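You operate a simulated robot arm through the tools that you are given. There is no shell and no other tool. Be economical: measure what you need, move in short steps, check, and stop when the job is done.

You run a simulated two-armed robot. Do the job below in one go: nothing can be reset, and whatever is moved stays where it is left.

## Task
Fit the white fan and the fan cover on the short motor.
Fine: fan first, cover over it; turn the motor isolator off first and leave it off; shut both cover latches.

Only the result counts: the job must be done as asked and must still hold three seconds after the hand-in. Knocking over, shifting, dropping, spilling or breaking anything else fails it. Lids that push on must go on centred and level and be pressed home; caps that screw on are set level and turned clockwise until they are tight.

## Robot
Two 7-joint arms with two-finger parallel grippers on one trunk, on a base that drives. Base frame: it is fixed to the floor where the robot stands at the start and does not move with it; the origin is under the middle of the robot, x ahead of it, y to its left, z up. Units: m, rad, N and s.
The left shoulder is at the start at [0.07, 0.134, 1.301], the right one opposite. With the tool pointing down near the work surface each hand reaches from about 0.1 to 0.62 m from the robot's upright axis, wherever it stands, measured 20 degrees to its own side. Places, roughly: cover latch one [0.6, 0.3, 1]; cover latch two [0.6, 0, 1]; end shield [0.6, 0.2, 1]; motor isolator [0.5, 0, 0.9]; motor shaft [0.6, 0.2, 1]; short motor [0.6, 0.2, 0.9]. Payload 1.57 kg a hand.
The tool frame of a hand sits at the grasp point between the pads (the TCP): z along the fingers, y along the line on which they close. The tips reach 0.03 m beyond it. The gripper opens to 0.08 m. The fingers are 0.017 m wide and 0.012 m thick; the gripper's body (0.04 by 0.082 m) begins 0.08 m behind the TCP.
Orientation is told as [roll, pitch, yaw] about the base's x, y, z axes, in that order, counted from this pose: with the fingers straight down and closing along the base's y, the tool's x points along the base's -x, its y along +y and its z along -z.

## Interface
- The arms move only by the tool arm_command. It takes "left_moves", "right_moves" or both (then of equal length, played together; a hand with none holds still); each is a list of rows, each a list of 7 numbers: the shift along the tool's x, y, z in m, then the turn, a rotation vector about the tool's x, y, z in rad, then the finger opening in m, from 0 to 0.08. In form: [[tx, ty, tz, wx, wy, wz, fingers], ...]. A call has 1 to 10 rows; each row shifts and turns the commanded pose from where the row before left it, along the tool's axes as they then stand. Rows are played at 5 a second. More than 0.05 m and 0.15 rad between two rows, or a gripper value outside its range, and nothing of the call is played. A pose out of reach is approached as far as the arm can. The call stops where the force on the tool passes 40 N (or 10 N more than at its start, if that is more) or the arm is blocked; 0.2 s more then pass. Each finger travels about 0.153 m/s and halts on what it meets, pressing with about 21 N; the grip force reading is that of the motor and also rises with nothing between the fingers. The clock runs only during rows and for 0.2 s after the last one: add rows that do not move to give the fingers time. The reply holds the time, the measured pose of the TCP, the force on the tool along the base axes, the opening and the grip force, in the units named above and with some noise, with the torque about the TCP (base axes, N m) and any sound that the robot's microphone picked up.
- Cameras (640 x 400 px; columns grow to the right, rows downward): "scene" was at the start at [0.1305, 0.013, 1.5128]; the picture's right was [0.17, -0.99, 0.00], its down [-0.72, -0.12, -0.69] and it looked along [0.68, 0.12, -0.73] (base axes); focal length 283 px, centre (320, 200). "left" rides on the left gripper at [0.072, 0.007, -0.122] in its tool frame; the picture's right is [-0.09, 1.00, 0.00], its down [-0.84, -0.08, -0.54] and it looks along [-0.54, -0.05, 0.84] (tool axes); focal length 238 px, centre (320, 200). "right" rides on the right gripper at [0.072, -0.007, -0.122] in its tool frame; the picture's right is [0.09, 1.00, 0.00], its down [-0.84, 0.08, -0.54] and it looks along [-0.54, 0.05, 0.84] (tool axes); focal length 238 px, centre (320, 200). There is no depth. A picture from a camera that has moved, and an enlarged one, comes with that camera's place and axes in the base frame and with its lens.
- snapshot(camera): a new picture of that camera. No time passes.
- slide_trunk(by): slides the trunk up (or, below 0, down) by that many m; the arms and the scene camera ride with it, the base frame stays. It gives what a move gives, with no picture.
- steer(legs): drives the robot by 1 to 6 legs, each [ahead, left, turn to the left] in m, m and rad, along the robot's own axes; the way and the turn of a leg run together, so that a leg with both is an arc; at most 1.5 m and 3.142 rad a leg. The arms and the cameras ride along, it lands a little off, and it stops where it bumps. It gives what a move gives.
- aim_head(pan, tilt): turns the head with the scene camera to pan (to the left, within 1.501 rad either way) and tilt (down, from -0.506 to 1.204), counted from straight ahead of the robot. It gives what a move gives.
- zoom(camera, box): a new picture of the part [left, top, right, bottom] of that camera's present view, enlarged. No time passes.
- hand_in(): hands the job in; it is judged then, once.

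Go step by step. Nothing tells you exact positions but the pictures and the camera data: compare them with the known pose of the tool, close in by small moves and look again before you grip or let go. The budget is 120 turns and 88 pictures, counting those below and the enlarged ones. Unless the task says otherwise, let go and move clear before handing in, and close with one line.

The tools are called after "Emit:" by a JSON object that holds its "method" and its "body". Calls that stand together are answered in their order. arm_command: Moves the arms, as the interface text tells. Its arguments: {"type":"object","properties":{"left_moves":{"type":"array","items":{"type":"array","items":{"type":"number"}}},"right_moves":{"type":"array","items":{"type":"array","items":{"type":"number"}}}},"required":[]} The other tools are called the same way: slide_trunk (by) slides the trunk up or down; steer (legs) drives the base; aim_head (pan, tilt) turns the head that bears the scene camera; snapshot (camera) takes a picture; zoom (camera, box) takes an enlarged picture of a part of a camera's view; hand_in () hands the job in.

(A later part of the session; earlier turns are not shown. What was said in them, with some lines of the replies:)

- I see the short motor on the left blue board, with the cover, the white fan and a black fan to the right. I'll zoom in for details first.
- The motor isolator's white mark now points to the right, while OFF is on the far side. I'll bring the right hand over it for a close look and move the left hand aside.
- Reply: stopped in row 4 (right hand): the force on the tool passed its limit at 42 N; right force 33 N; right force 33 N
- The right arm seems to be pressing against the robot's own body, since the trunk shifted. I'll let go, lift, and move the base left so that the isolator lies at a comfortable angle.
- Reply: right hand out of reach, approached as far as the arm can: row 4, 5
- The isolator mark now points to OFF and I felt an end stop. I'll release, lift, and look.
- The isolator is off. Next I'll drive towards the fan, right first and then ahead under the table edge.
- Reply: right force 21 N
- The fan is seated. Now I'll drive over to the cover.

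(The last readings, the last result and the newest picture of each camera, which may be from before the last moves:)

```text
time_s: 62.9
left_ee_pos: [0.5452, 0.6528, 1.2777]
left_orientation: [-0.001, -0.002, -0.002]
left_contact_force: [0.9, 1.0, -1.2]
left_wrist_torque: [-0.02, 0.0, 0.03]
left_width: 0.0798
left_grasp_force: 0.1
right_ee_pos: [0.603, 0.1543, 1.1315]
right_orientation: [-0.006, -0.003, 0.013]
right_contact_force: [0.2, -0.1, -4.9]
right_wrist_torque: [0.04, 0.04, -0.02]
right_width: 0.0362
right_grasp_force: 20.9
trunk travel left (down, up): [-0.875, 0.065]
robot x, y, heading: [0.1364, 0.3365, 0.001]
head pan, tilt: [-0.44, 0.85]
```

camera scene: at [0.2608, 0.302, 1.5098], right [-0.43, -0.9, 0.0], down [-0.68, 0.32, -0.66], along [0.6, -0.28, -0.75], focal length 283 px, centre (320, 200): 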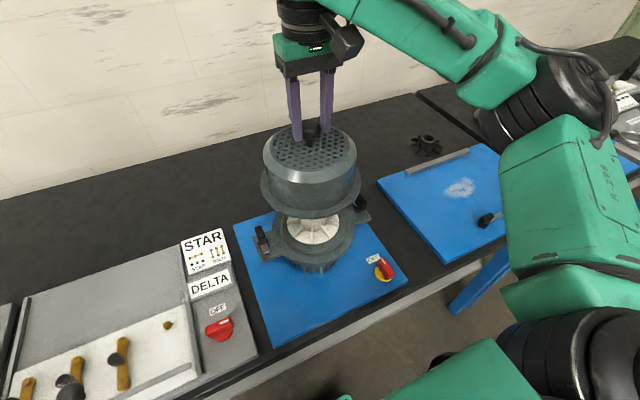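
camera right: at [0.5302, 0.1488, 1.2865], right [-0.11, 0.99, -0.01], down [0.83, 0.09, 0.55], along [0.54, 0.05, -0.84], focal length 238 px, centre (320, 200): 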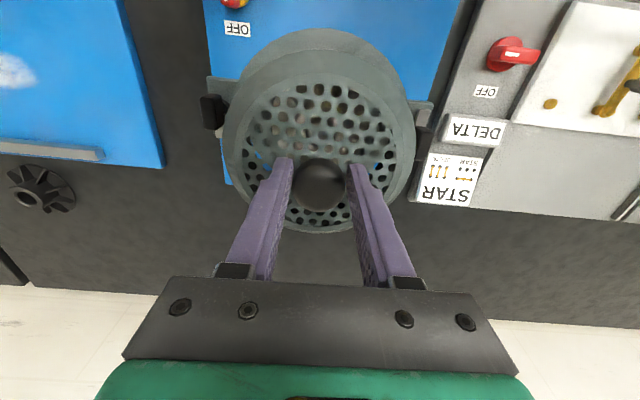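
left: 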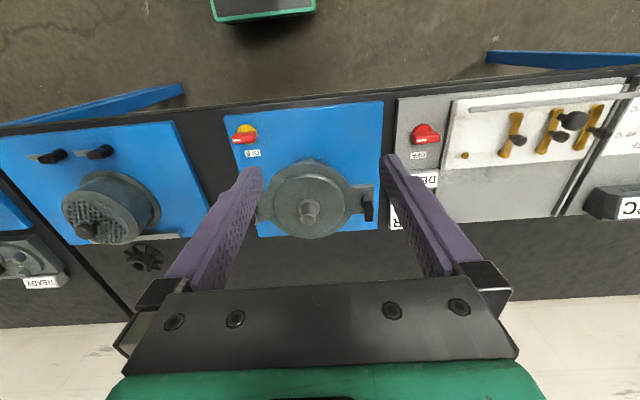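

Emit:
{"method": "arm_command", "body": {"right_moves": [[0, 0, 0.003, 0, 0, 0, 0.015], [0, 0, 0.003, 0, 0, 0, 0.015], [0, 0, 0.003, 0, 0, 0, 0.015], [0, 0, 0, 0, 0, 0, 0.015]]}}

Emit:
{"method": "zoom", "body": {"camera": "scene", "box": [230, 140, 390, 280]}}

```text
time_s: 63.9
left_ee_pos: [0.5432, 0.6522, 1.2789]
left_orientation: [-0.002, -0.004, -0.001]
left_contact_force: [0.1, 0.1, 0.5]
left_wrist_torque: [0.03, 0.03, 0.0]
left_width: 0.0798
left_grasp_force: 0.1
right_ee_pos: [0.6027, 0.1552, 1.125]
right_orientation: [-0.006, -0.008, 0.015]
right_contact_force: [-1.8, -0.7, 2.2]
right_wrist_torque: [0.12, -0.11, 0.05]
right_width: 0.0361
right_grasp_force: 20.5
trunk travel left (down, up): [-0.875, 0.065]
robot x, y, heading: [0.1381, 0.3381, 0.004]
head pan, tilt: [-0.44, 0.85]
```

```text
2.86 times, centred on (310, 210) of scene
camera zoom: at [0.2584, 0.3029, 1.5101], right [-0.43, -0.9, 0.0], down [-0.68, 0.32, -0.66], along [0.6, -0.28, -0.75], focal length 807 px, centre (349, 171)
```

zoom: 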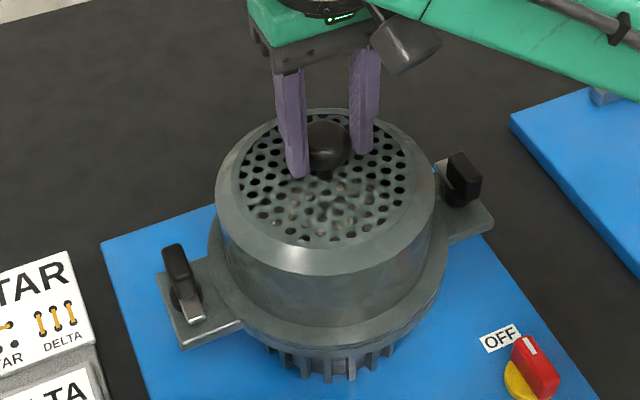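

Emit:
{"method": "zoom", "body": {"camera": "scene", "box": [265, 210, 325, 260]}}

Emit:
{"method": "zoom", "body": {"camera": "right", "box": [190, 20, 450, 190]}}

```text
8.00 times, centred on (295, 235) of scene
camera zoom: at [0.2584, 0.3029, 1.5101], right [-0.43, -0.9, 0.0], down [-0.68, 0.32, -0.66], along [0.6, -0.28, -0.75], focal length 2261 px, centre (520, -80)
```

zoom: 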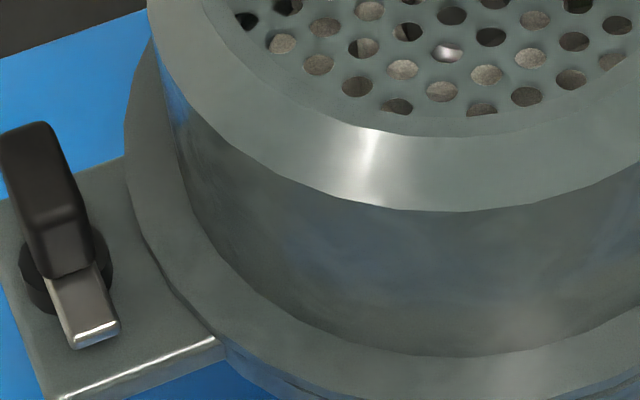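

```text
2.35 times, centred on (320, 105) of right
camera zoom: at [0.5293, 0.1483, 1.2456], right [-0.11, 0.99, -0.01], down [0.83, 0.09, 0.55], along [0.54, 0.05, -0.84], focal length 561 px, centre (320, 424)
```

zoom: 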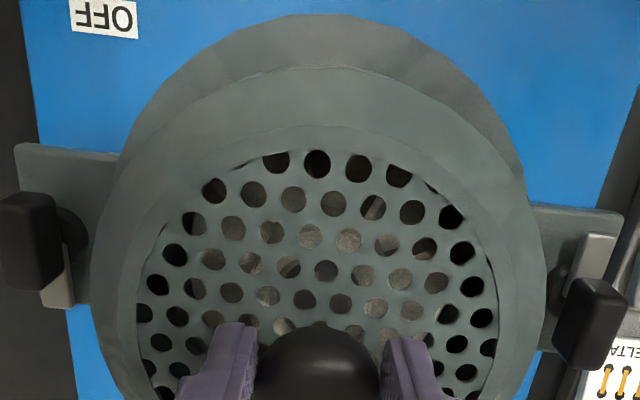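

Emit:
{"method": "arm_command", "body": {"right_moves": [[0, 0, 0.003, 0, 0, 0, 0.01], [0, 0, 0.002, 0, 0, 0, 0.01], [0, 0, 0, 0, 0, 0, 0.01]]}}

```text
time_s: 64.7
left_ee_pos: [0.5404, 0.6519, 1.2799]
left_orientation: [0.001, -0.006, 0.0]
left_contact_force: [-1.3, -0.1, 0.2]
left_wrist_torque: [0.0, 0.01, -0.01]
left_width: 0.08
left_grasp_force: 0.0
right_ee_pos: [0.6001, 0.156, 1.122]
right_orientation: [-0.007, -0.01, 0.014]
right_contact_force: [-4.2, -1.2, 18.1]
right_wrist_torque: [0.16, -0.07, -0.05]
right_width: 0.035
right_grasp_force: 20.9
trunk travel left (down, up): [-0.875, 0.065]
robot x, y, heading: [0.1415, 0.3377, -0.0]
head pan, tilt: [-0.44, 0.85]
```

Emit:
{"method": "arm_command", "body": {"right_moves": [[0, 0, 0, 0, 0, 0, 0.06], [0, 0, 0, 0, 0, 0, 0.06], [0, 0, -0.03, 0, 0, 0, 0.06], [0, 0, -0.03, 0, 0, 0, 0.03], [0, 0, 0, 0, 0, 0, 0.0], [0, 0, 0, 0, 0, 0, 0.0]]}}

Emit:
{"method": "snapshot", "body": {"camera": "right"}}

```text
time_s: 66.1
left_ee_pos: [0.5447, 0.6502, 1.2786]
left_orientation: [-0.001, 0.0, -0.001]
left_contact_force: [-0.2, -0.3, -0.2]
left_wrist_torque: [-0.04, 0.01, -0.01]
left_width: 0.0801
left_grasp_force: 0.0
right_ee_pos: [0.6026, 0.1572, 1.1796]
right_orientation: [-0.008, -0.006, 0.014]
right_contact_force: [0.4, 0.4, 0.4]
right_wrist_torque: [-0.01, 0.01, 0.01]
right_width: 0.0001
right_grasp_force: 21.4
trunk travel left (down, up): [-0.875, 0.065]
robot x, y, heading: [0.1366, 0.3371, -0.006]
head pan, tilt: [-0.44, 0.85]
```

```text
19 pictures are left
camera right: at [0.5301, 0.1497, 1.3006], right [-0.11, 0.99, -0.01], down [0.83, 0.09, 0.55], along [0.54, 0.05, -0.84], focal length 238 px, centre (320, 200)
```

right: 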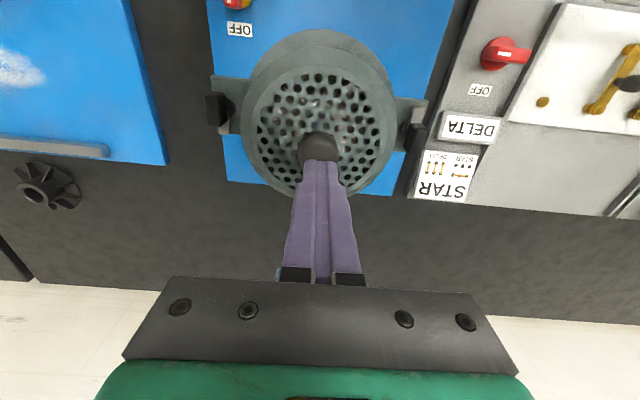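

Emit:
{"method": "arm_command", "body": {"right_moves": [[-0.002, -0.001, 0.01, 0, 0, 0, 0], [0, 0, 0.005, 0, 0, 0, 0], [0, 0, 0.004, 0, 0, 0, 0], [0, 0, 0.003, 0, 0, 0, 0], [0, 0, 0, 0, 0, 0, 0]]}}

```text
time_s: 67.3
left_ee_pos: [0.5432, 0.6525, 1.2788]
left_orientation: [0.001, 0.0, -0.001]
left_contact_force: [-0.7, 0.2, -0.4]
left_wrist_torque: [0.01, -0.02, 0.01]
left_width: 0.0801
left_grasp_force: 0.0
right_ee_pos: [0.6039, 0.1545, 1.1574]
right_orientation: [-0.008, -0.005, 0.014]
right_contact_force: [-0.5, 0.5, 0.0]
right_wrist_torque: [0.03, 0.03, 0.01]
right_width: 0.0
right_grasp_force: 21.1
trunk travel left (down, up): [-0.875, 0.065]
robot x, y, heading: [0.1368, 0.3394, -0.002]
head pan, tilt: [-0.44, 0.85]
```

Emit:
{"method": "arm_command", "body": {"right_moves": [[0, 0, 0.003, 0, 0, 0, 0], [0, 0, 0.003, 0, 0, 0, 0], [0, 0, 0.003, 0, 0, 0, 0], [0, 0, 0.003, 0, 0, 0, 0], [0, 0, 0.003, 0, 0, 0, 0], [0, 0, 0, 0, 0, 0, 0]]}}

```text
time_s: 68.7
left_ee_pos: [0.5444, 0.6522, 1.2775]
left_orientation: [0.0, -0.002, -0.003]
left_contact_force: [-0.3, -0.1, 0.8]
left_wrist_torque: [0.0, -0.01, -0.02]
left_width: 0.08
left_grasp_force: 0.0
right_ee_pos: [0.6044, 0.154, 1.1401]
right_orientation: [-0.006, -0.006, 0.013]
right_contact_force: [-0.2, -0.2, 0.2]
right_wrist_torque: [0.0, 0.01, 0.01]
right_width: 0.0
right_grasp_force: 22.0
trunk travel left (down, up): [-0.875, 0.065]
robot x, y, heading: [0.1398, 0.3356, -0.004]
head pan, tilt: [-0.44, 0.85]
```

Emit:
{"method": "zoom", "body": {"camera": "scene", "box": [230, 120, 390, 280]}}

Emit:
{"method": "zoom", "body": {"camera": "right", "box": [190, 20, 450, 220]}}

```text
2.50 times, centred on (310, 200) of scene
camera zoom: at [0.2599, 0.3032, 1.5099], right [-0.43, -0.9, 0.0], down [-0.68, 0.32, -0.66], along [0.6, -0.28, -0.75], focal length 706 px, centre (345, 200)
```

zoom: 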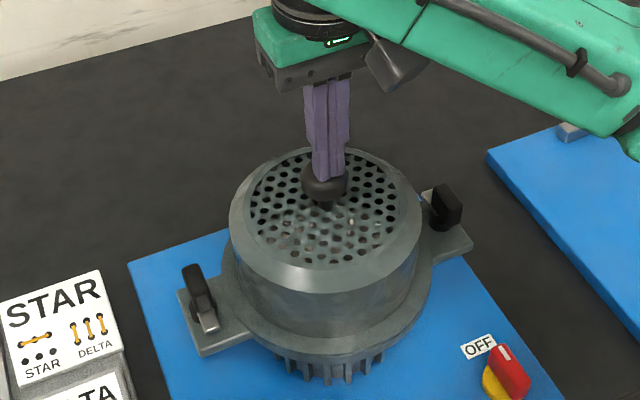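

```text
2.00 times, centred on (320, 120) of right
camera zoom: at [0.5316, 0.1479, 1.2625], right [-0.11, 0.99, -0.01], down [0.83, 0.09, 0.55], along [0.54, 0.05, -0.84], focal length 477 px, centre (320, 360)
```

zoom: 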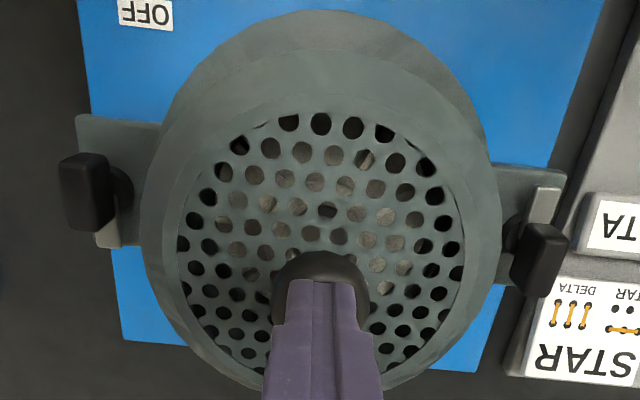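

Emit:
{"method": "arm_command", "body": {"right_moves": [[0, 0, 0.003, 0, 0, 0, 0], [0, 0, 0.003, 0, 0, 0, 0], [0, 0, 0.003, 0, 0, 0, 0], [0, 0, 0.003, 0, 0, 0, 0], [0, 0, 0, 0, 0, 0, 0]]}}

```text
time_s: 69.5
left_ee_pos: [0.5397, 0.6527, 1.2794]
left_orientation: [0.001, -0.003, -0.003]
left_contact_force: [-0.4, -0.7, -0.1]
left_wrist_torque: [0.01, 0.02, -0.04]
left_width: 0.08
left_grasp_force: 0.1
right_ee_pos: [0.6035, 0.1536, 1.1399]
right_orientation: [-0.005, -0.024, 0.011]
right_contact_force: [-5.0, 0.7, 12.0]
right_wrist_torque: [0.0, 0.24, 0.11]
right_width: 0.0002
right_grasp_force: 20.5
trunk travel left (down, up): [-0.875, 0.065]
robot x, y, heading: [0.1376, 0.3362, -0.001]
head pan, tilt: [-0.44, 0.85]
stopped in row 4 (right hand): the force on the tool passed its limit at 45 N (the readings are from after the stop); the commanded pose is now the measured one
```

The cover is pressed home. Next come the latches; I'll bring the hand above latch two, test its turning range in the air, and look.

Emit:
{"method": "arm_command", "body": {"right_moves": [[0, 0, -0.03, 0, 0.018, 0, 0], [0, 0, -0.03, 0, 0, 0, 0], [0, -0.04, 0, 0, 0, 0, 0], [0, -0.04, 0, 0, 0, 0, 0.04], [0, -0.035, 0, 0, 0, 0, 0.04], [0, 0, 0, 0, 0, 0, 0.04]]}}

Emit:
{"method": "snapshot", "body": {"camera": "right"}}

```text
time_s: 70.9
left_ee_pos: [0.5435, 0.6521, 1.278]
left_orientation: [0.001, -0.001, -0.001]
left_contact_force: [-0.4, -0.5, -0.3]
left_wrist_torque: [0.02, -0.01, 0.0]
left_width: 0.0799
left_grasp_force: 0.1
right_ee_pos: [0.6081, 0.0397, 1.1971]
right_orientation: [-0.006, 0.0, 0.011]
right_contact_force: [-0.3, -0.3, 0.3]
right_wrist_torque: [-0.02, -0.04, -0.01]
right_width: 0.04
right_grasp_force: 0.1
trunk travel left (down, up): [-0.875, 0.065]
robot x, y, heading: [0.1393, 0.3361, -0.004]
head pan, tilt: [-0.44, 0.85]
```

```text
16 pictures are left
camera right: at [0.5359, 0.0324, 1.3189], right [-0.1, 0.99, -0.01], down [0.84, 0.09, 0.54], along [0.54, 0.05, -0.84], focal length 238 px, centre (320, 200)
```

right: 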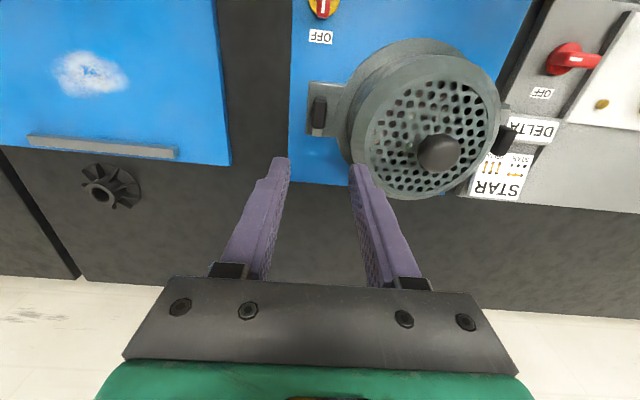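

Emit:
{"method": "zoom", "body": {"camera": "right", "box": [280, 70, 380, 160]}}

```text
4.44 times, centred on (330, 115) of right
camera zoom: at [0.5359, 0.0324, 1.3189], right [-0.1, 0.99, -0.01], down [0.84, 0.09, 0.54], along [0.54, 0.05, -0.84], focal length 1059 px, centre (276, 578)
```

zoom: 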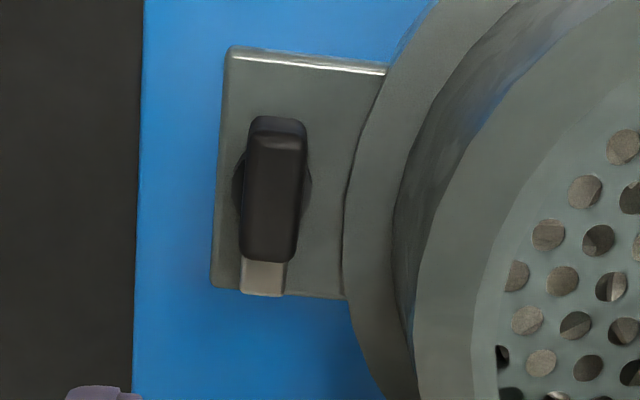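

Emit:
{"method": "arm_command", "body": {"right_moves": [[0, 0, 0, 0, 0, -0.15, 0.032], [0, 0, 0, 0, 0, -0.15, 0.032], [0, 0, 0, 0, 0, -0.15, 0.032], [0, 0, 0, 0, 0, -0.15, 0.032], [0, 0, 0, 0, 0, -0.15, 0.032], [0, 0, 0, 0, 0, -0.15, 0.032], [0, 0, 0, 0, 0, -0.15, 0.032], [0, 0, 0, 0, 0, -0.15, 0.032], [0, 0, 0, 0, 0, -0.15, 0.032], [0, 0, 0, 0, 0, -0.15, 0.032]]}}

```text
time_s: 73.1
left_ee_pos: [0.544, 0.6518, 1.2789]
left_orientation: [-0.001, -0.002, -0.001]
left_contact_force: [-0.1, 0.9, -0.1]
left_wrist_torque: [-0.03, 0.01, -0.04]
left_width: 0.0803
left_grasp_force: 0.0
right_ee_pos: [0.6084, 0.0389, 1.1979]
right_orientation: [-0.002, 0.005, 1.513]
right_contact_force: [1.0, -0.1, 0.5]
right_wrist_torque: [-0.01, -0.03, 0.01]
right_width: 0.032
right_grasp_force: 0.1
trunk travel left (down, up): [-0.875, 0.065]
robot x, y, heading: [0.1395, 0.3378, -0.001]
head pan, tilt: [-0.44, 0.85]
```

Emit:
{"method": "arm_command", "body": {"right_moves": [[0, 0, 0, 0, 0, 0.15, 0.032], [0, 0, 0, 0, 0, 0.15, 0.032], [0, 0, 0, 0, 0, 0.15, 0.032], [0, 0, 0, 0, 0, 0.15, 0.032], [0, 0, 0, 0, 0, 0.15, 0.032], [0, 0, 0, 0, 0, 0.15, 0.032], [0, 0, 0, 0, 0, 0.15, 0.032], [0, 0, 0, 0, 0, 0.15, 0.032], [0, 0, 0, 0, 0, 0.15, 0.032], [0, 0, 0, 0, 0, 0.15, 0.032]]}}

Emit:
{"method": "arm_command", "body": {"right_moves": [[0.002, -0.0015, 0.04, 0, 0, 0, 0.032], [0, 0, 0.04, 0, 0, 0, 0.032], [0, 0, 0.035, 0, 0, 0, 0.032], [0, 0, 0, 0, 0, 0, 0.032]]}}

Emit:
{"method": "snapshot", "body": {"camera": "right"}}

```text
time_s: 75.3
left_ee_pos: [0.5433, 0.6512, 1.2778]
left_orientation: [0.0, 0.0, -0.002]
left_contact_force: [0.3, -0.3, 0.2]
left_wrist_torque: [0.02, -0.01, 0.01]
left_width: 0.0801
left_grasp_force: 0.0
right_ee_pos: [0.609, 0.0384, 1.1982]
right_orientation: [-0.005, 0.002, 0.009]
right_contact_force: [0.0, 0.3, 0.2]
right_wrist_torque: [0.0, -0.02, 0.0]
right_width: 0.0318
right_grasp_force: 0.1
trunk travel left (down, up): [-0.875, 0.065]
robot x, y, heading: [0.1405, 0.336, 0.0]
head pan, tilt: [-0.44, 0.85]
```

```text
time_s: 76.3
left_ee_pos: [0.5437, 0.6532, 1.2775]
left_orientation: [0.0, -0.002, -0.001]
left_contact_force: [-0.1, -0.2, -0.3]
left_wrist_torque: [0.02, 0.03, -0.02]
left_width: 0.0799
left_grasp_force: 0.0
right_ee_pos: [0.6069, 0.0368, 1.0814]
right_orientation: [-0.007, -0.002, 0.01]
right_contact_force: [-0.4, 0.0, -0.5]
right_wrist_torque: [-0.02, 0.0, -0.02]
right_width: 0.0318
right_grasp_force: 0.1
trunk travel left (down, up): [-0.875, 0.065]
robot x, y, heading: [0.1375, 0.3388, 0.002]
head pan, tilt: [-0.44, 0.85]
```

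```text
14 pictures are left
camera right: at [0.534, 0.03, 1.2032], right [-0.1, 0.99, -0.01], down [0.84, 0.09, 0.54], along [0.54, 0.05, -0.84], focal length 238 px, centre (320, 200)
```

right: 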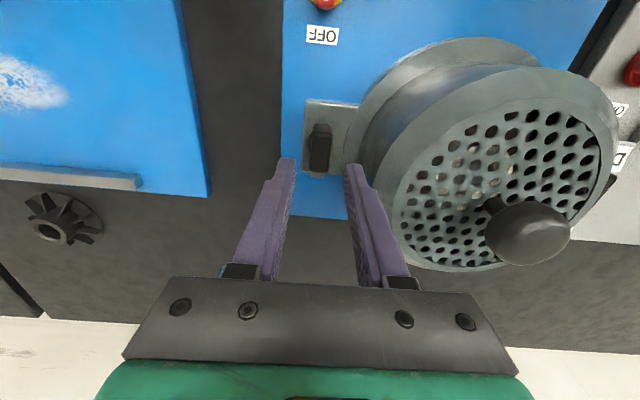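

Emit:
{"method": "arm_command", "body": {"right_moves": [[0.001, -0.0005, 0.02, 0, 0, 0, 0.032], [0, 0, 0.02, 0, 0, 0, 0.032], [0, 0, 0, 0, 0, 0, 0.032]]}}

Emit:
{"method": "zoom", "body": {"camera": "right", "box": [250, 90, 390, 210]}}

```text
time_s: 77.1
left_ee_pos: [0.543, 0.6525, 1.278]
left_orientation: [-0.001, 0.0, -0.002]
left_contact_force: [0.8, 0.1, -1.7]
left_wrist_torque: [0.0, 0.01, -0.03]
left_width: 0.0798
left_grasp_force: 0.1
right_ee_pos: [0.606, 0.0349, 1.0425]
right_orientation: [-0.005, -0.002, 0.011]
right_contact_force: [-0.5, -0.1, -0.5]
right_wrist_torque: [0.01, -0.02, -0.01]
right_width: 0.0319
right_grasp_force: 0.0
trunk travel left (down, up): [-0.875, 0.065]
robot x, y, heading: [0.1386, 0.3389, -0.003]
head pan, tilt: [-0.44, 0.85]
```

```text
3.33 times, centred on (320, 150) of right
camera zoom: at [0.5335, 0.0297, 1.1644], right [-0.1, 0.99, -0.01], down [0.84, 0.09, 0.54], along [0.54, 0.05, -0.84], focal length 794 px, centre (320, 367)
```

zoom: 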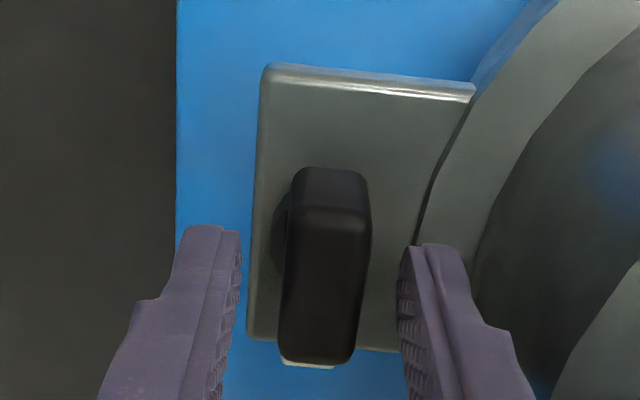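

Emit:
{"method": "arm_command", "body": {"right_moves": [[0.001, 0.001, 0.002, 0, 0, 0, 0.025], [0, 0, 0, 0, 0, 0, 0.01], [0, 0, 0, 0, 0, 0, 0.005], [0, 0, 0, 0, 0, 0, 0.005], [0, 0, 0, 0, 0, -0.12, 0.005], [0, 0, 0, 0, 0, -0.12, 0.005], [0, 0, 0, 0, 0, -0.12, 0.005], [0, 0, 0, 0, 0, 0, 0.005]]}}

```text
time_s: 78.9
left_ee_pos: [0.5448, 0.6494, 1.2788]
left_orientation: [0.001, -0.001, -0.003]
left_contact_force: [-0.6, 0.3, -0.4]
left_wrist_torque: [-0.01, 0.04, 0.0]
left_width: 0.0799
left_grasp_force: 0.0
right_ee_pos: [0.6037, 0.0352, 1.0411]
right_orientation: [-0.005, 0.001, 0.372]
right_contact_force: [3.8, -7.4, 5.6]
right_wrist_torque: [0.55, -0.49, -0.06]
right_width: 0.0159
right_grasp_force: 31.0
trunk travel left (down, up): [-0.875, 0.065]
robot x, y, heading: [0.1372, 0.3386, -0.006]
head pan, tilt: [-0.44, 0.85]
```

Emit:
{"method": "arm_command", "body": {"right_moves": [[0, -0.001, 0, 0, 0, -0.12, 0.005], [0, 0, 0, 0, 0, -0.12, 0.005], [0, 0, 0, 0, 0, -0.12, 0.005], [0, 0, 0, 0, 0, -0.12, 0.005], [0, 0, 0, 0, 0, -0.12, 0.005], [0, 0, 0, 0, 0, 0, 0.005]]}}

```text
time_s: 80.3
left_ee_pos: [0.5452, 0.6501, 1.2787]
left_orientation: [0.002, -0.001, -0.003]
left_contact_force: [0.4, 0.6, 0.2]
left_wrist_torque: [-0.05, 0.0, 0.03]
left_width: 0.0799
left_grasp_force: 0.0
right_ee_pos: [0.6057, 0.0324, 1.0413]
right_orientation: [-0.006, 0.002, 0.971]
right_contact_force: [11.7, -13.3, 16.0]
right_wrist_torque: [0.59, -0.27, -0.12]
right_width: 0.0158
right_grasp_force: 31.2
trunk travel left (down, up): [-0.875, 0.065]
robot x, y, heading: [0.1383, 0.3402, -0.0]
head pan, tilt: [-0.44, 0.85]
```

Emit:
{"method": "arm_command", "body": {"right_moves": [[0.0008, -0.0024, -0.001, 0, 0, 0, 0.005], [0, 0, 0, 0, 0, -0.1, 0.005], [0, 0, 0, 0, 0, -0.1, 0.005], [0, 0, 0, 0, 0, 0, 0.005]]}}

Emit:
{"method": "snapshot", "body": {"camera": "scene"}}

```text
time_s: 81.3
left_ee_pos: [0.5453, 0.6506, 1.277]
left_orientation: [0.001, 0.004, -0.001]
left_contact_force: [0.5, -0.5, -0.5]
left_wrist_torque: [-0.01, -0.02, 0.04]
left_width: 0.0802
left_grasp_force: 0.1
right_ee_pos: [0.6078, 0.0322, 1.0419]
right_orientation: [0.0, 0.005, 1.174]
right_contact_force: [9.9, -6.6, 6.4]
right_wrist_torque: [0.5, -0.47, -0.08]
right_width: 0.016
right_grasp_force: 31.4
trunk travel left (down, up): [-0.875, 0.065]
robot x, y, heading: [0.1381, 0.3406, -0.002]
head pan, tilt: [-0.44, 0.85]
```

```text
12 pictures are left
camera scene: at [0.2622, 0.3012, 1.5096], right [-0.43, -0.9, 0.0], down [-0.68, 0.32, -0.66], along [0.6, -0.28, -0.75], focal length 283 px, centre (320, 200)
```

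scene: 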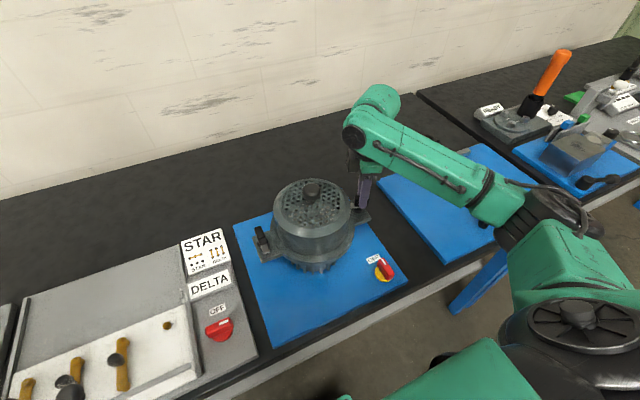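

Emit:
{"method": "arm_command", "body": {"right_moves": [[0.0005, -0.0013, 0, 0, 0, -0.1, 0.005], [0, 0, 0, 0, 0, -0.1, 0.005], [0, 0, 0, 0, 0, -0.1, 0.005], [0, 0, 0, 0, 0, -0.1, 0.005], [0, 0, 0, 0, 0, 0, 0.005]]}}

Emit:
{"method": "zoom", "body": {"camera": "right", "box": [220, 60, 420, 220]}}

```text
time_s: 82.5
left_ee_pos: [0.5453, 0.651, 1.2781]
left_orientation: [0.002, 0.001, -0.003]
left_contact_force: [0.0, 0.2, -0.4]
left_wrist_torque: [-0.01, -0.02, 0.01]
left_width: 0.0799
left_grasp_force: 0.0
right_ee_pos: [0.6099, 0.0316, 1.0422]
right_orientation: [0.003, 0.004, 1.572]
right_contact_force: [9.9, -4.5, 3.2]
right_wrist_torque: [0.2, -0.38, -0.09]
right_width: 0.0159
right_grasp_force: 31.7
trunk travel left (down, up): [-0.875, 0.065]
robot x, y, heading: [0.1381, 0.3371, 0.001]
head pan, tilt: [-0.44, 0.85]
```

```text
2.50 times, centred on (320, 140) of right
camera zoom: at [0.6159, -0.0392, 1.1628], right [-1.0, -0.09, 0.0], down [-0.08, 0.84, 0.54], along [-0.05, 0.54, -0.84], focal length 596 px, centre (320, 350)
```

zoom: 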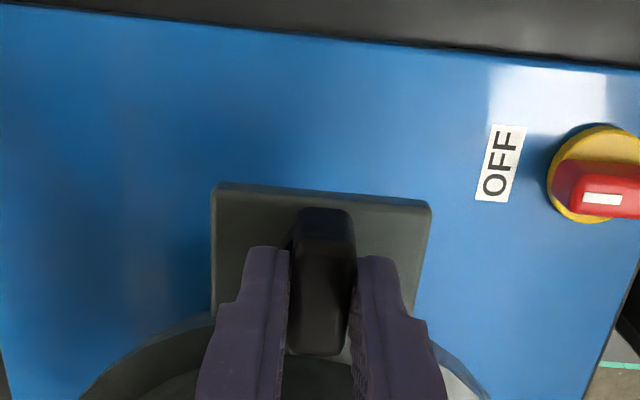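

Emit:
{"method": "arm_command", "body": {"right_moves": [[0, -0.001, 0, 0, 0, -0.06, 0.005], [0, 0, 0, 0, 0, -0.05, 0.005], [0, 0, 0, 0, 0, 0, 0.005]]}}

```text
time_s: 83.3
left_ee_pos: [0.5455, 0.6508, 1.2781]
left_orientation: [0.002, 0.002, -0.001]
left_contact_force: [0.1, 0.0, 0.6]
left_wrist_torque: [-0.04, -0.01, 0.01]
left_width: 0.08
left_grasp_force: 0.1
right_ee_pos: [0.6091, 0.032, 1.0419]
right_orientation: [0.004, 0.005, 1.682]
right_contact_force: [6.4, -3.2, -2.9]
right_wrist_torque: [-0.55, -0.48, -0.76]
right_width: 0.0174
right_grasp_force: 32.4
trunk travel left (down, up): [-0.875, 0.065]
robot x, y, heading: [0.1376, 0.3376, -0.0]
head pan, tilt: [-0.44, 0.85]
```

Emit:
{"method": "arm_command", "body": {"right_moves": [[0, 0, 0, 0, 0, 0.05, 0.02], [0, 0, 0, 0, 0, 0, 0.035], [0, 0, 0, 0, 0, 0, 0.035], [0, 0, -0.03, 0, 0, 0, 0.035], [0, 0, -0.04, 0, 0, 0, 0.035], [0, 0, -0.045, 0, 0, 0, 0.035], [0, 0, -0.045, 0, 0, 0, 0.035], [0, 0, 0, 0, 0, 0.15, 0.035], [0, 0, 0, 0, 0, 0.15, 0.035], [0, 0, 0, 0, 0, 0.15, 0.035]]}}

Emit:
{"method": "arm_command", "body": {"right_moves": [[0, 0, 0, 0, 0, 0.15, 0.035], [0, 0, 0, 0, 0, 0.15, 0.035], [0, 0, 0, 0, 0, 0.15, 0.035], [0, 0, 0, 0, 0, 0.15, 0.035], [0, 0, 0, 0, 0, 0.15, 0.035], [0, 0, 0, 0, 0, 0.15, 0.035], [0, 0, 0, 0, 0, 0.15, 0.035], [0, 0, 0, 0, 0, 0.13, 0.035], [0, 0, 0, 0, 0, 0, 0.035]]}}

Emit:
{"method": "steer", "body": {"legs": [[0, 0.235, 0]]}}

Emit:
{"method": "snapshot", "body": {"camera": "right"}}

```text
time_s: 85.5
left_ee_pos: [0.5432, 0.6522, 1.2773]
left_orientation: [-0.001, -0.001, -0.002]
left_contact_force: [-0.6, 0.1, 0.4]
left_wrist_torque: [0.01, 0.02, -0.02]
left_width: 0.0804
left_grasp_force: 0.1
right_ee_pos: [0.6081, 0.034, 1.2024]
right_orientation: [-0.002, 0.004, 1.179]
right_contact_force: [-0.2, 0.7, -0.4]
right_wrist_torque: [-0.01, -0.01, -0.01]
right_width: 0.035
right_grasp_force: 0.0
trunk travel left (down, up): [-0.875, 0.065]
robot x, y, heading: [0.137, 0.3381, 0.001]
head pan, tilt: [-0.44, 0.85]
```

```text
time_s: 87.5
left_ee_pos: [0.5434, 0.6525, 1.2784]
left_orientation: [0.001, 0.001, -0.002]
left_contact_force: [-0.5, -0.2, -0.9]
left_wrist_torque: [0.02, 0.0, -0.01]
left_width: 0.0799
left_grasp_force: 0.1
right_ee_pos: [0.6078, 0.0345, 1.2028]
right_orientation: [-0.007, 0.0, 0.0]
right_contact_force: [-0.5, 0.1, -0.2]
right_wrist_torque: [0.02, 0.01, -0.02]
right_width: 0.035
right_grasp_force: 0.1
trunk travel left (down, up): [-0.875, 0.065]
robot x, y, heading: [0.1386, 0.3405, -0.001]
head pan, tilt: [-0.44, 0.85]
```

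```text
time_s: 89.3
left_ee_pos: [0.5455, 0.8747, 1.2794]
left_orientation: [0.004, 0.0, -0.005]
left_contact_force: [0.4, -0.2, -0.6]
left_wrist_torque: [0.05, -0.02, 0.0]
left_width: 0.08
left_grasp_force: 0.0
right_ee_pos: [0.608, 0.2574, 1.2017]
right_orientation: [-0.002, -0.001, -0.002]
right_contact_force: [-0.2, -1.2, 0.1]
right_wrist_torque: [0.03, 0.0, -0.01]
right_width: 0.035
right_grasp_force: 0.1
trunk travel left (down, up): [-0.875, 0.065]
robot x, y, heading: [0.1384, 0.5647, -0.004]
head pan, tilt: [-0.44, 0.85]
```

```text
10 pictures are left
camera right: at [0.5354, 0.2512, 1.3229], right [-0.09, 1.0, 0.0], down [0.84, 0.08, 0.54], along [0.54, 0.05, -0.84], focal length 238 px, centre (320, 200)
```

right: 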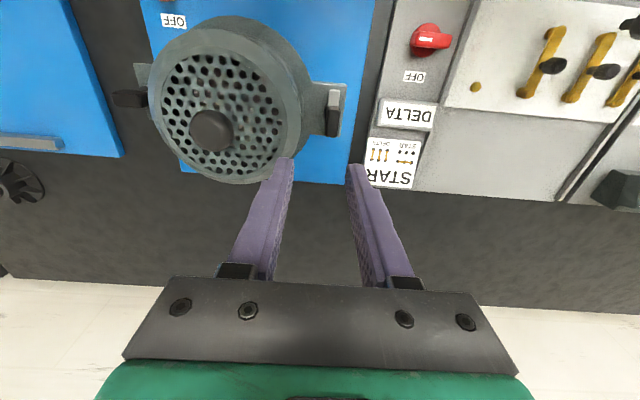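

Emit:
{"method": "arm_command", "body": {"right_moves": [[0, 0.008, 0.03, 0, 0, 0, 0.035], [0, 0.0075, 0.04, 0, 0, 0, 0.035], [0, 0, 0.04, 0, 0, 0, 0.035], [0, 0, 0.015, 0, 0, 0, 0.035], [0, 0, 0, 0, 0, 0, 0.035]]}}

Emit:
{"method": "zoom", "body": {"camera": "right", "box": [250, 90, 390, 210]}}

```text
time_s: 90.5
left_ee_pos: [0.5461, 0.8788, 1.2787]
left_orientation: [0.0, -0.002, -0.005]
left_contact_force: [0.4, 0.6, 0.6]
left_wrist_torque: [0.02, 0.0, 0.03]
left_width: 0.0801
left_grasp_force: 0.1
right_ee_pos: [0.6087, 0.2739, 1.0764]
right_orientation: [-0.006, 0.0, -0.003]
right_contact_force: [0.5, -0.3, 0.2]
right_wrist_torque: [0.02, -0.01, 0.0]
right_width: 0.0349
right_grasp_force: 0.0
trunk travel left (down, up): [-0.875, 0.065]
robot x, y, heading: [0.1362, 0.5616, -0.002]
head pan, tilt: [-0.44, 0.85]
```

```text
3.33 times, centred on (320, 150) of right
camera zoom: at [0.5355, 0.2669, 1.1979], right [-0.09, 1.0, -0.01], down [0.84, 0.08, 0.54], along [0.54, 0.04, -0.84], focal length 794 px, centre (320, 367)
```

zoom: 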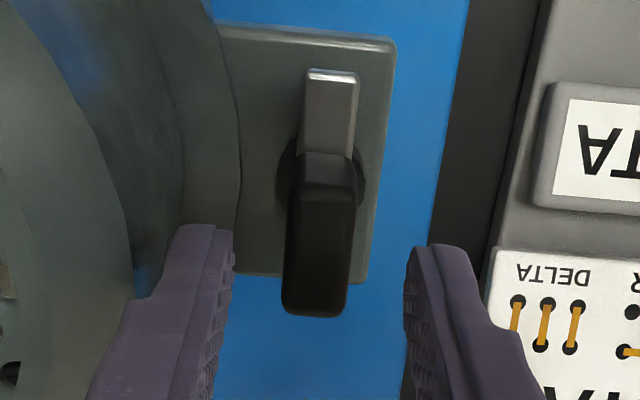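

Emit:
{"method": "arm_command", "body": {"right_moves": [[0, -0.0015, 0.015, 0, 0, 0, 0.03], [0, 0, 0.02, 0, 0, 0, 0.03], [0, 0, 0, 0, 0, 0, 0.03]]}}

Emit:
{"method": "zoom", "body": {"camera": "right", "box": [250, 90, 390, 210]}}

```text
time_s: 91.3
left_ee_pos: [0.546, 0.8785, 1.2781]
left_orientation: [0.0, -0.002, -0.005]
left_contact_force: [0.2, -0.5, -0.4]
left_wrist_torque: [-0.03, 0.02, -0.02]
left_width: 0.0799
left_grasp_force: 0.1
right_ee_pos: [0.6077, 0.2734, 1.0419]
right_orientation: [-0.004, -0.004, -0.002]
right_contact_force: [0.0, 0.0, 0.2]
right_wrist_torque: [0.02, 0.0, 0.03]
right_width: 0.0302
right_grasp_force: 0.0
trunk travel left (down, up): [-0.875, 0.065]
robot x, y, heading: [0.1369, 0.567, -0.006]
head pan, tilt: [-0.44, 0.85]
```

```text
3.33 times, centred on (320, 150) of right
camera zoom: at [0.5364, 0.2666, 1.1632], right [-0.09, 1.0, -0.01], down [0.84, 0.08, 0.54], along [0.54, 0.04, -0.84], focal length 794 px, centre (320, 367)
```

zoom: 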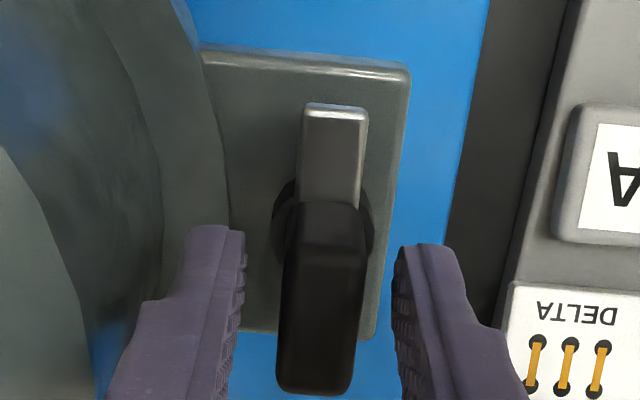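

Emit:
{"method": "arm_command", "body": {"right_moves": [[0, 0, 0, 0, 0, 0, 0.015], [0, 0, 0, 0, 0, 0, 0.005], [0, 0, 0, 0, 0, 0, 0.005], [0, 0.0004, 0, 0, 0, -0.12, 0.005], [0, 0.0004, 0, 0, 0, -0.12, 0.005], [0, 0.0004, 0, 0, 0, -0.12, 0.005], [0, 0.0004, 0, 0, 0, -0.12, 0.005], [0, 0.0004, 0, 0, 0, -0.12, 0.005], [0, 0, 0, 0, 0, 0, 0.005]]}}

```text
time_s: 93.3
left_ee_pos: [0.5481, 0.8756, 1.2787]
left_orientation: [0.003, -0.001, -0.005]
left_contact_force: [-0.5, -0.8, 0.3]
left_wrist_torque: [0.02, 0.0, -0.03]
left_width: 0.08
left_grasp_force: 0.1
right_ee_pos: [0.6084, 0.2725, 1.0412]
right_orientation: [-0.005, 0.004, 0.6]
right_contact_force: [4.6, -7.7, -1.7]
right_wrist_torque: [0.27, -0.11, -0.01]
right_width: 0.0158
right_grasp_force: 30.9
trunk travel left (down, up): [-0.875, 0.065]
robot x, y, heading: [0.135, 0.5673, -0.005]
head pan, tilt: [-0.44, 0.85]
```

Emit:
{"method": "arm_command", "body": {"right_moves": [[0, -0.0018, 0, 0, 0, -0.12, 0.005], [0, 0.0002, 0, 0, 0, -0.12, 0.005], [0, 0.0002, 0, 0, 0, -0.12, 0.005], [0, 0.0002, 0, 0, 0, -0.12, 0.005], [0, 0, 0, 0, 0, 0, 0.005]]}}

```text
time_s: 94.5
left_ee_pos: [0.5469, 0.8772, 1.2792]
left_orientation: [0.002, -0.001, -0.005]
left_contact_force: [0.0, 0.4, 0.3]
left_wrist_torque: [0.02, -0.01, 0.0]
left_width: 0.0797
left_grasp_force: 0.1
right_ee_pos: [0.6095, 0.2714, 1.0421]
right_orientation: [-0.004, 0.002, 1.079]
right_contact_force: [8.5, -9.2, 7.1]
right_wrist_torque: [0.41, -0.17, -0.02]
right_width: 0.0159
right_grasp_force: 31.2
trunk travel left (down, up): [-0.875, 0.065]
robot x, y, heading: [0.1361, 0.5636, -0.009]
head pan, tilt: [-0.44, 0.85]
```

Emit:
{"method": "arm_command", "body": {"right_moves": [[0.0008, -0.0016, 0, 0, 0, -0.12, 0.005], [0, 0, 0, 0, 0, -0.12, 0.005], [0, 0, 0, 0, 0, -0.12, 0.005], [0, -0.0005, 0, 0, 0, -0.13, 0.005], [0, 0, 0, 0, 0, -0.06, 0.005], [0, 0, 0, 0, 0, -0.05, 0.005], [0, 0, 0, 0, 0, 0, 0.005]]}}

```text
time_s: 96.1
left_ee_pos: [0.546, 0.8792, 1.2778]
left_orientation: [-0.001, -0.001, -0.005]
left_contact_force: [-0.2, -0.3, 0.0]
left_wrist_torque: [-0.02, 0.05, 0.03]
left_width: 0.0799
left_grasp_force: 0.0
right_ee_pos: [0.6089, 0.2724, 1.0409]
right_orientation: [0.0, 0.005, 1.679]
right_contact_force: [1.2, 0.3, -0.2]
right_wrist_torque: [-0.46, -0.35, -0.78]
right_width: 0.0177
right_grasp_force: 32.5
trunk travel left (down, up): [-0.875, 0.065]
robot x, y, heading: [0.1397, 0.5661, -0.009]
head pan, tilt: [-0.44, 0.85]
```

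The second latch has reached the same end stop. I'll release it, lift, and check everything.

Emit:
{"method": "arm_command", "body": {"right_moves": [[0, 0, 0, 0, 0, 0.05, 0.02], [0, 0, 0, 0, 0, 0, 0.035], [0, 0, 0, 0, 0, 0, 0.035], [0, 0, -0.03, 0, 0, 0, 0.035], [0, 0, -0.04, 0, 0, 0, 0.035], [0, 0, -0.045, 0, 0, 0, 0.035], [0, 0, -0.045, 0, 0, 0, 0.035], [0, 0, -0.02, 0, 0, 0, 0.035], [0, 0, 0, 0, 0, 0, 0.035]]}}

Emit:
{"method": "steer", "body": {"legs": [[-0.12, 0, 0]]}}

Emit:
{"method": "aim_head", "body": {"pan": -0.7, "tilt": 0.75}}

Emit:
{"method": "snapshot", "body": {"camera": "scene"}}

```text
time_s: 98.1
left_ee_pos: [0.5461, 0.8785, 1.2789]
left_orientation: [0.001, 0.001, -0.005]
left_contact_force: [-0.1, -0.4, -0.5]
left_wrist_torque: [0.01, -0.03, 0.0]
left_width: 0.0799
left_grasp_force: 0.2
right_ee_pos: [0.6097, 0.2706, 1.222]
right_orientation: [-0.001, 0.005, 1.628]
right_contact_force: [-1.1, 0.2, -0.4]
right_wrist_torque: [0.01, 0.0, 0.0]
right_width: 0.0349
right_grasp_force: 0.1
trunk travel left (down, up): [-0.875, 0.065]
robot x, y, heading: [0.1385, 0.5669, -0.007]
head pan, tilt: [-0.44, 0.85]
```

```text
time_s: 99.3
left_ee_pos: [0.4293, 0.8788, 1.2769]
left_orientation: [-0.002, 0.003, -0.006]
left_contact_force: [-0.5, 0.6, -0.6]
left_wrist_torque: [0.01, 0.01, 0.0]
left_width: 0.0798
left_grasp_force: 0.0
right_ee_pos: [0.4938, 0.2725, 1.2198]
right_orientation: [0.004, 0.006, 1.627]
right_contact_force: [0.6, -0.5, 0.5]
right_wrist_torque: [-0.01, 0.03, 0.01]
right_width: 0.0353
right_grasp_force: 0.0
trunk travel left (down, up): [-0.875, 0.065]
robot x, y, heading: [0.0179, 0.5669, -0.002]
head pan, tilt: [-0.44, 0.85]
```

```text
time_s: 100.1
left_ee_pos: [0.4256, 0.8798, 1.2778]
left_orientation: [0.0, -0.002, -0.006]
left_contact_force: [0.1, 0.8, 0.1]
left_wrist_torque: [0.02, -0.02, 0.01]
left_width: 0.0797
left_grasp_force: 0.1
right_ee_pos: [0.4894, 0.2726, 1.2234]
right_orientation: [0.0, 0.005, 1.628]
right_contact_force: [-1.0, 0.0, 0.2]
right_wrist_torque: [0.04, 0.01, 0.0]
right_width: 0.0349
right_grasp_force: 0.0
trunk travel left (down, up): [-0.875, 0.065]
robot x, y, heading: [0.0205, 0.5659, -0.009]
head pan, tilt: [-0.7, 0.75]
```

```text
7 pictures are left
camera scene: at [0.1328, 0.5116, 1.518], right [-0.65, -0.76, 0.0], down [-0.52, 0.44, -0.73], along [0.56, -0.47, -0.68], focal length 283 px, centre (320, 200)
```

scene: 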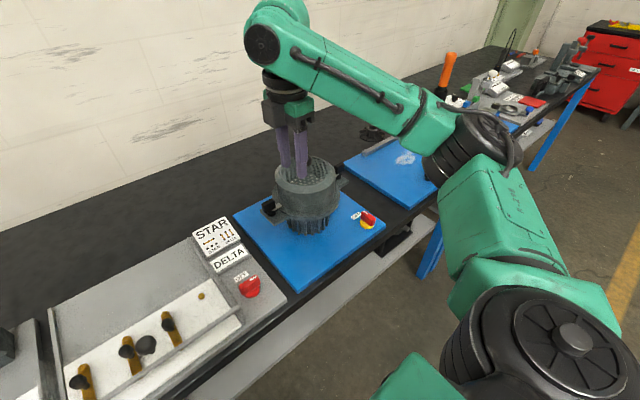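

Emit:
{"method": "zoom", "body": {"camera": "scene", "box": [240, 140, 390, 250]}}

```text
3.64 times, centred on (315, 195) of scene
camera zoom: at [0.1328, 0.5116, 1.518], right [-0.65, -0.76, 0.0], down [-0.52, 0.44, -0.73], along [0.56, -0.47, -0.68], focal length 1028 px, centre (338, 218)
```

zoom: 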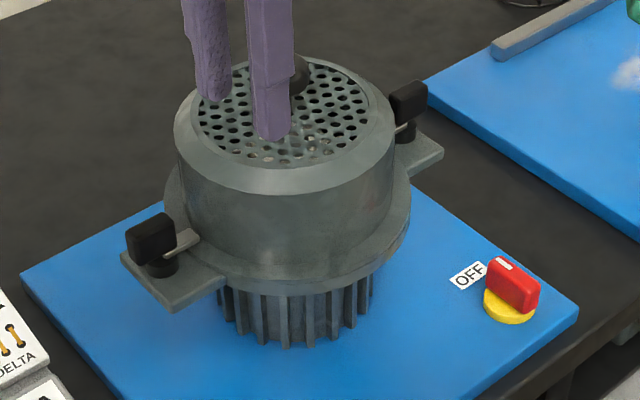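

The fan is on, the cover sits level with both latch blades over its flange, and the isolator is at OFF. The hands are clear, so I'm handing in.

Emit:
{"method": "hand_in", "body": {}}

```text
The job is handed in.
```

The white fan and its cover are fitted on the short motor, both cover latches are shut, and the motor isolator was turned off first and left off.
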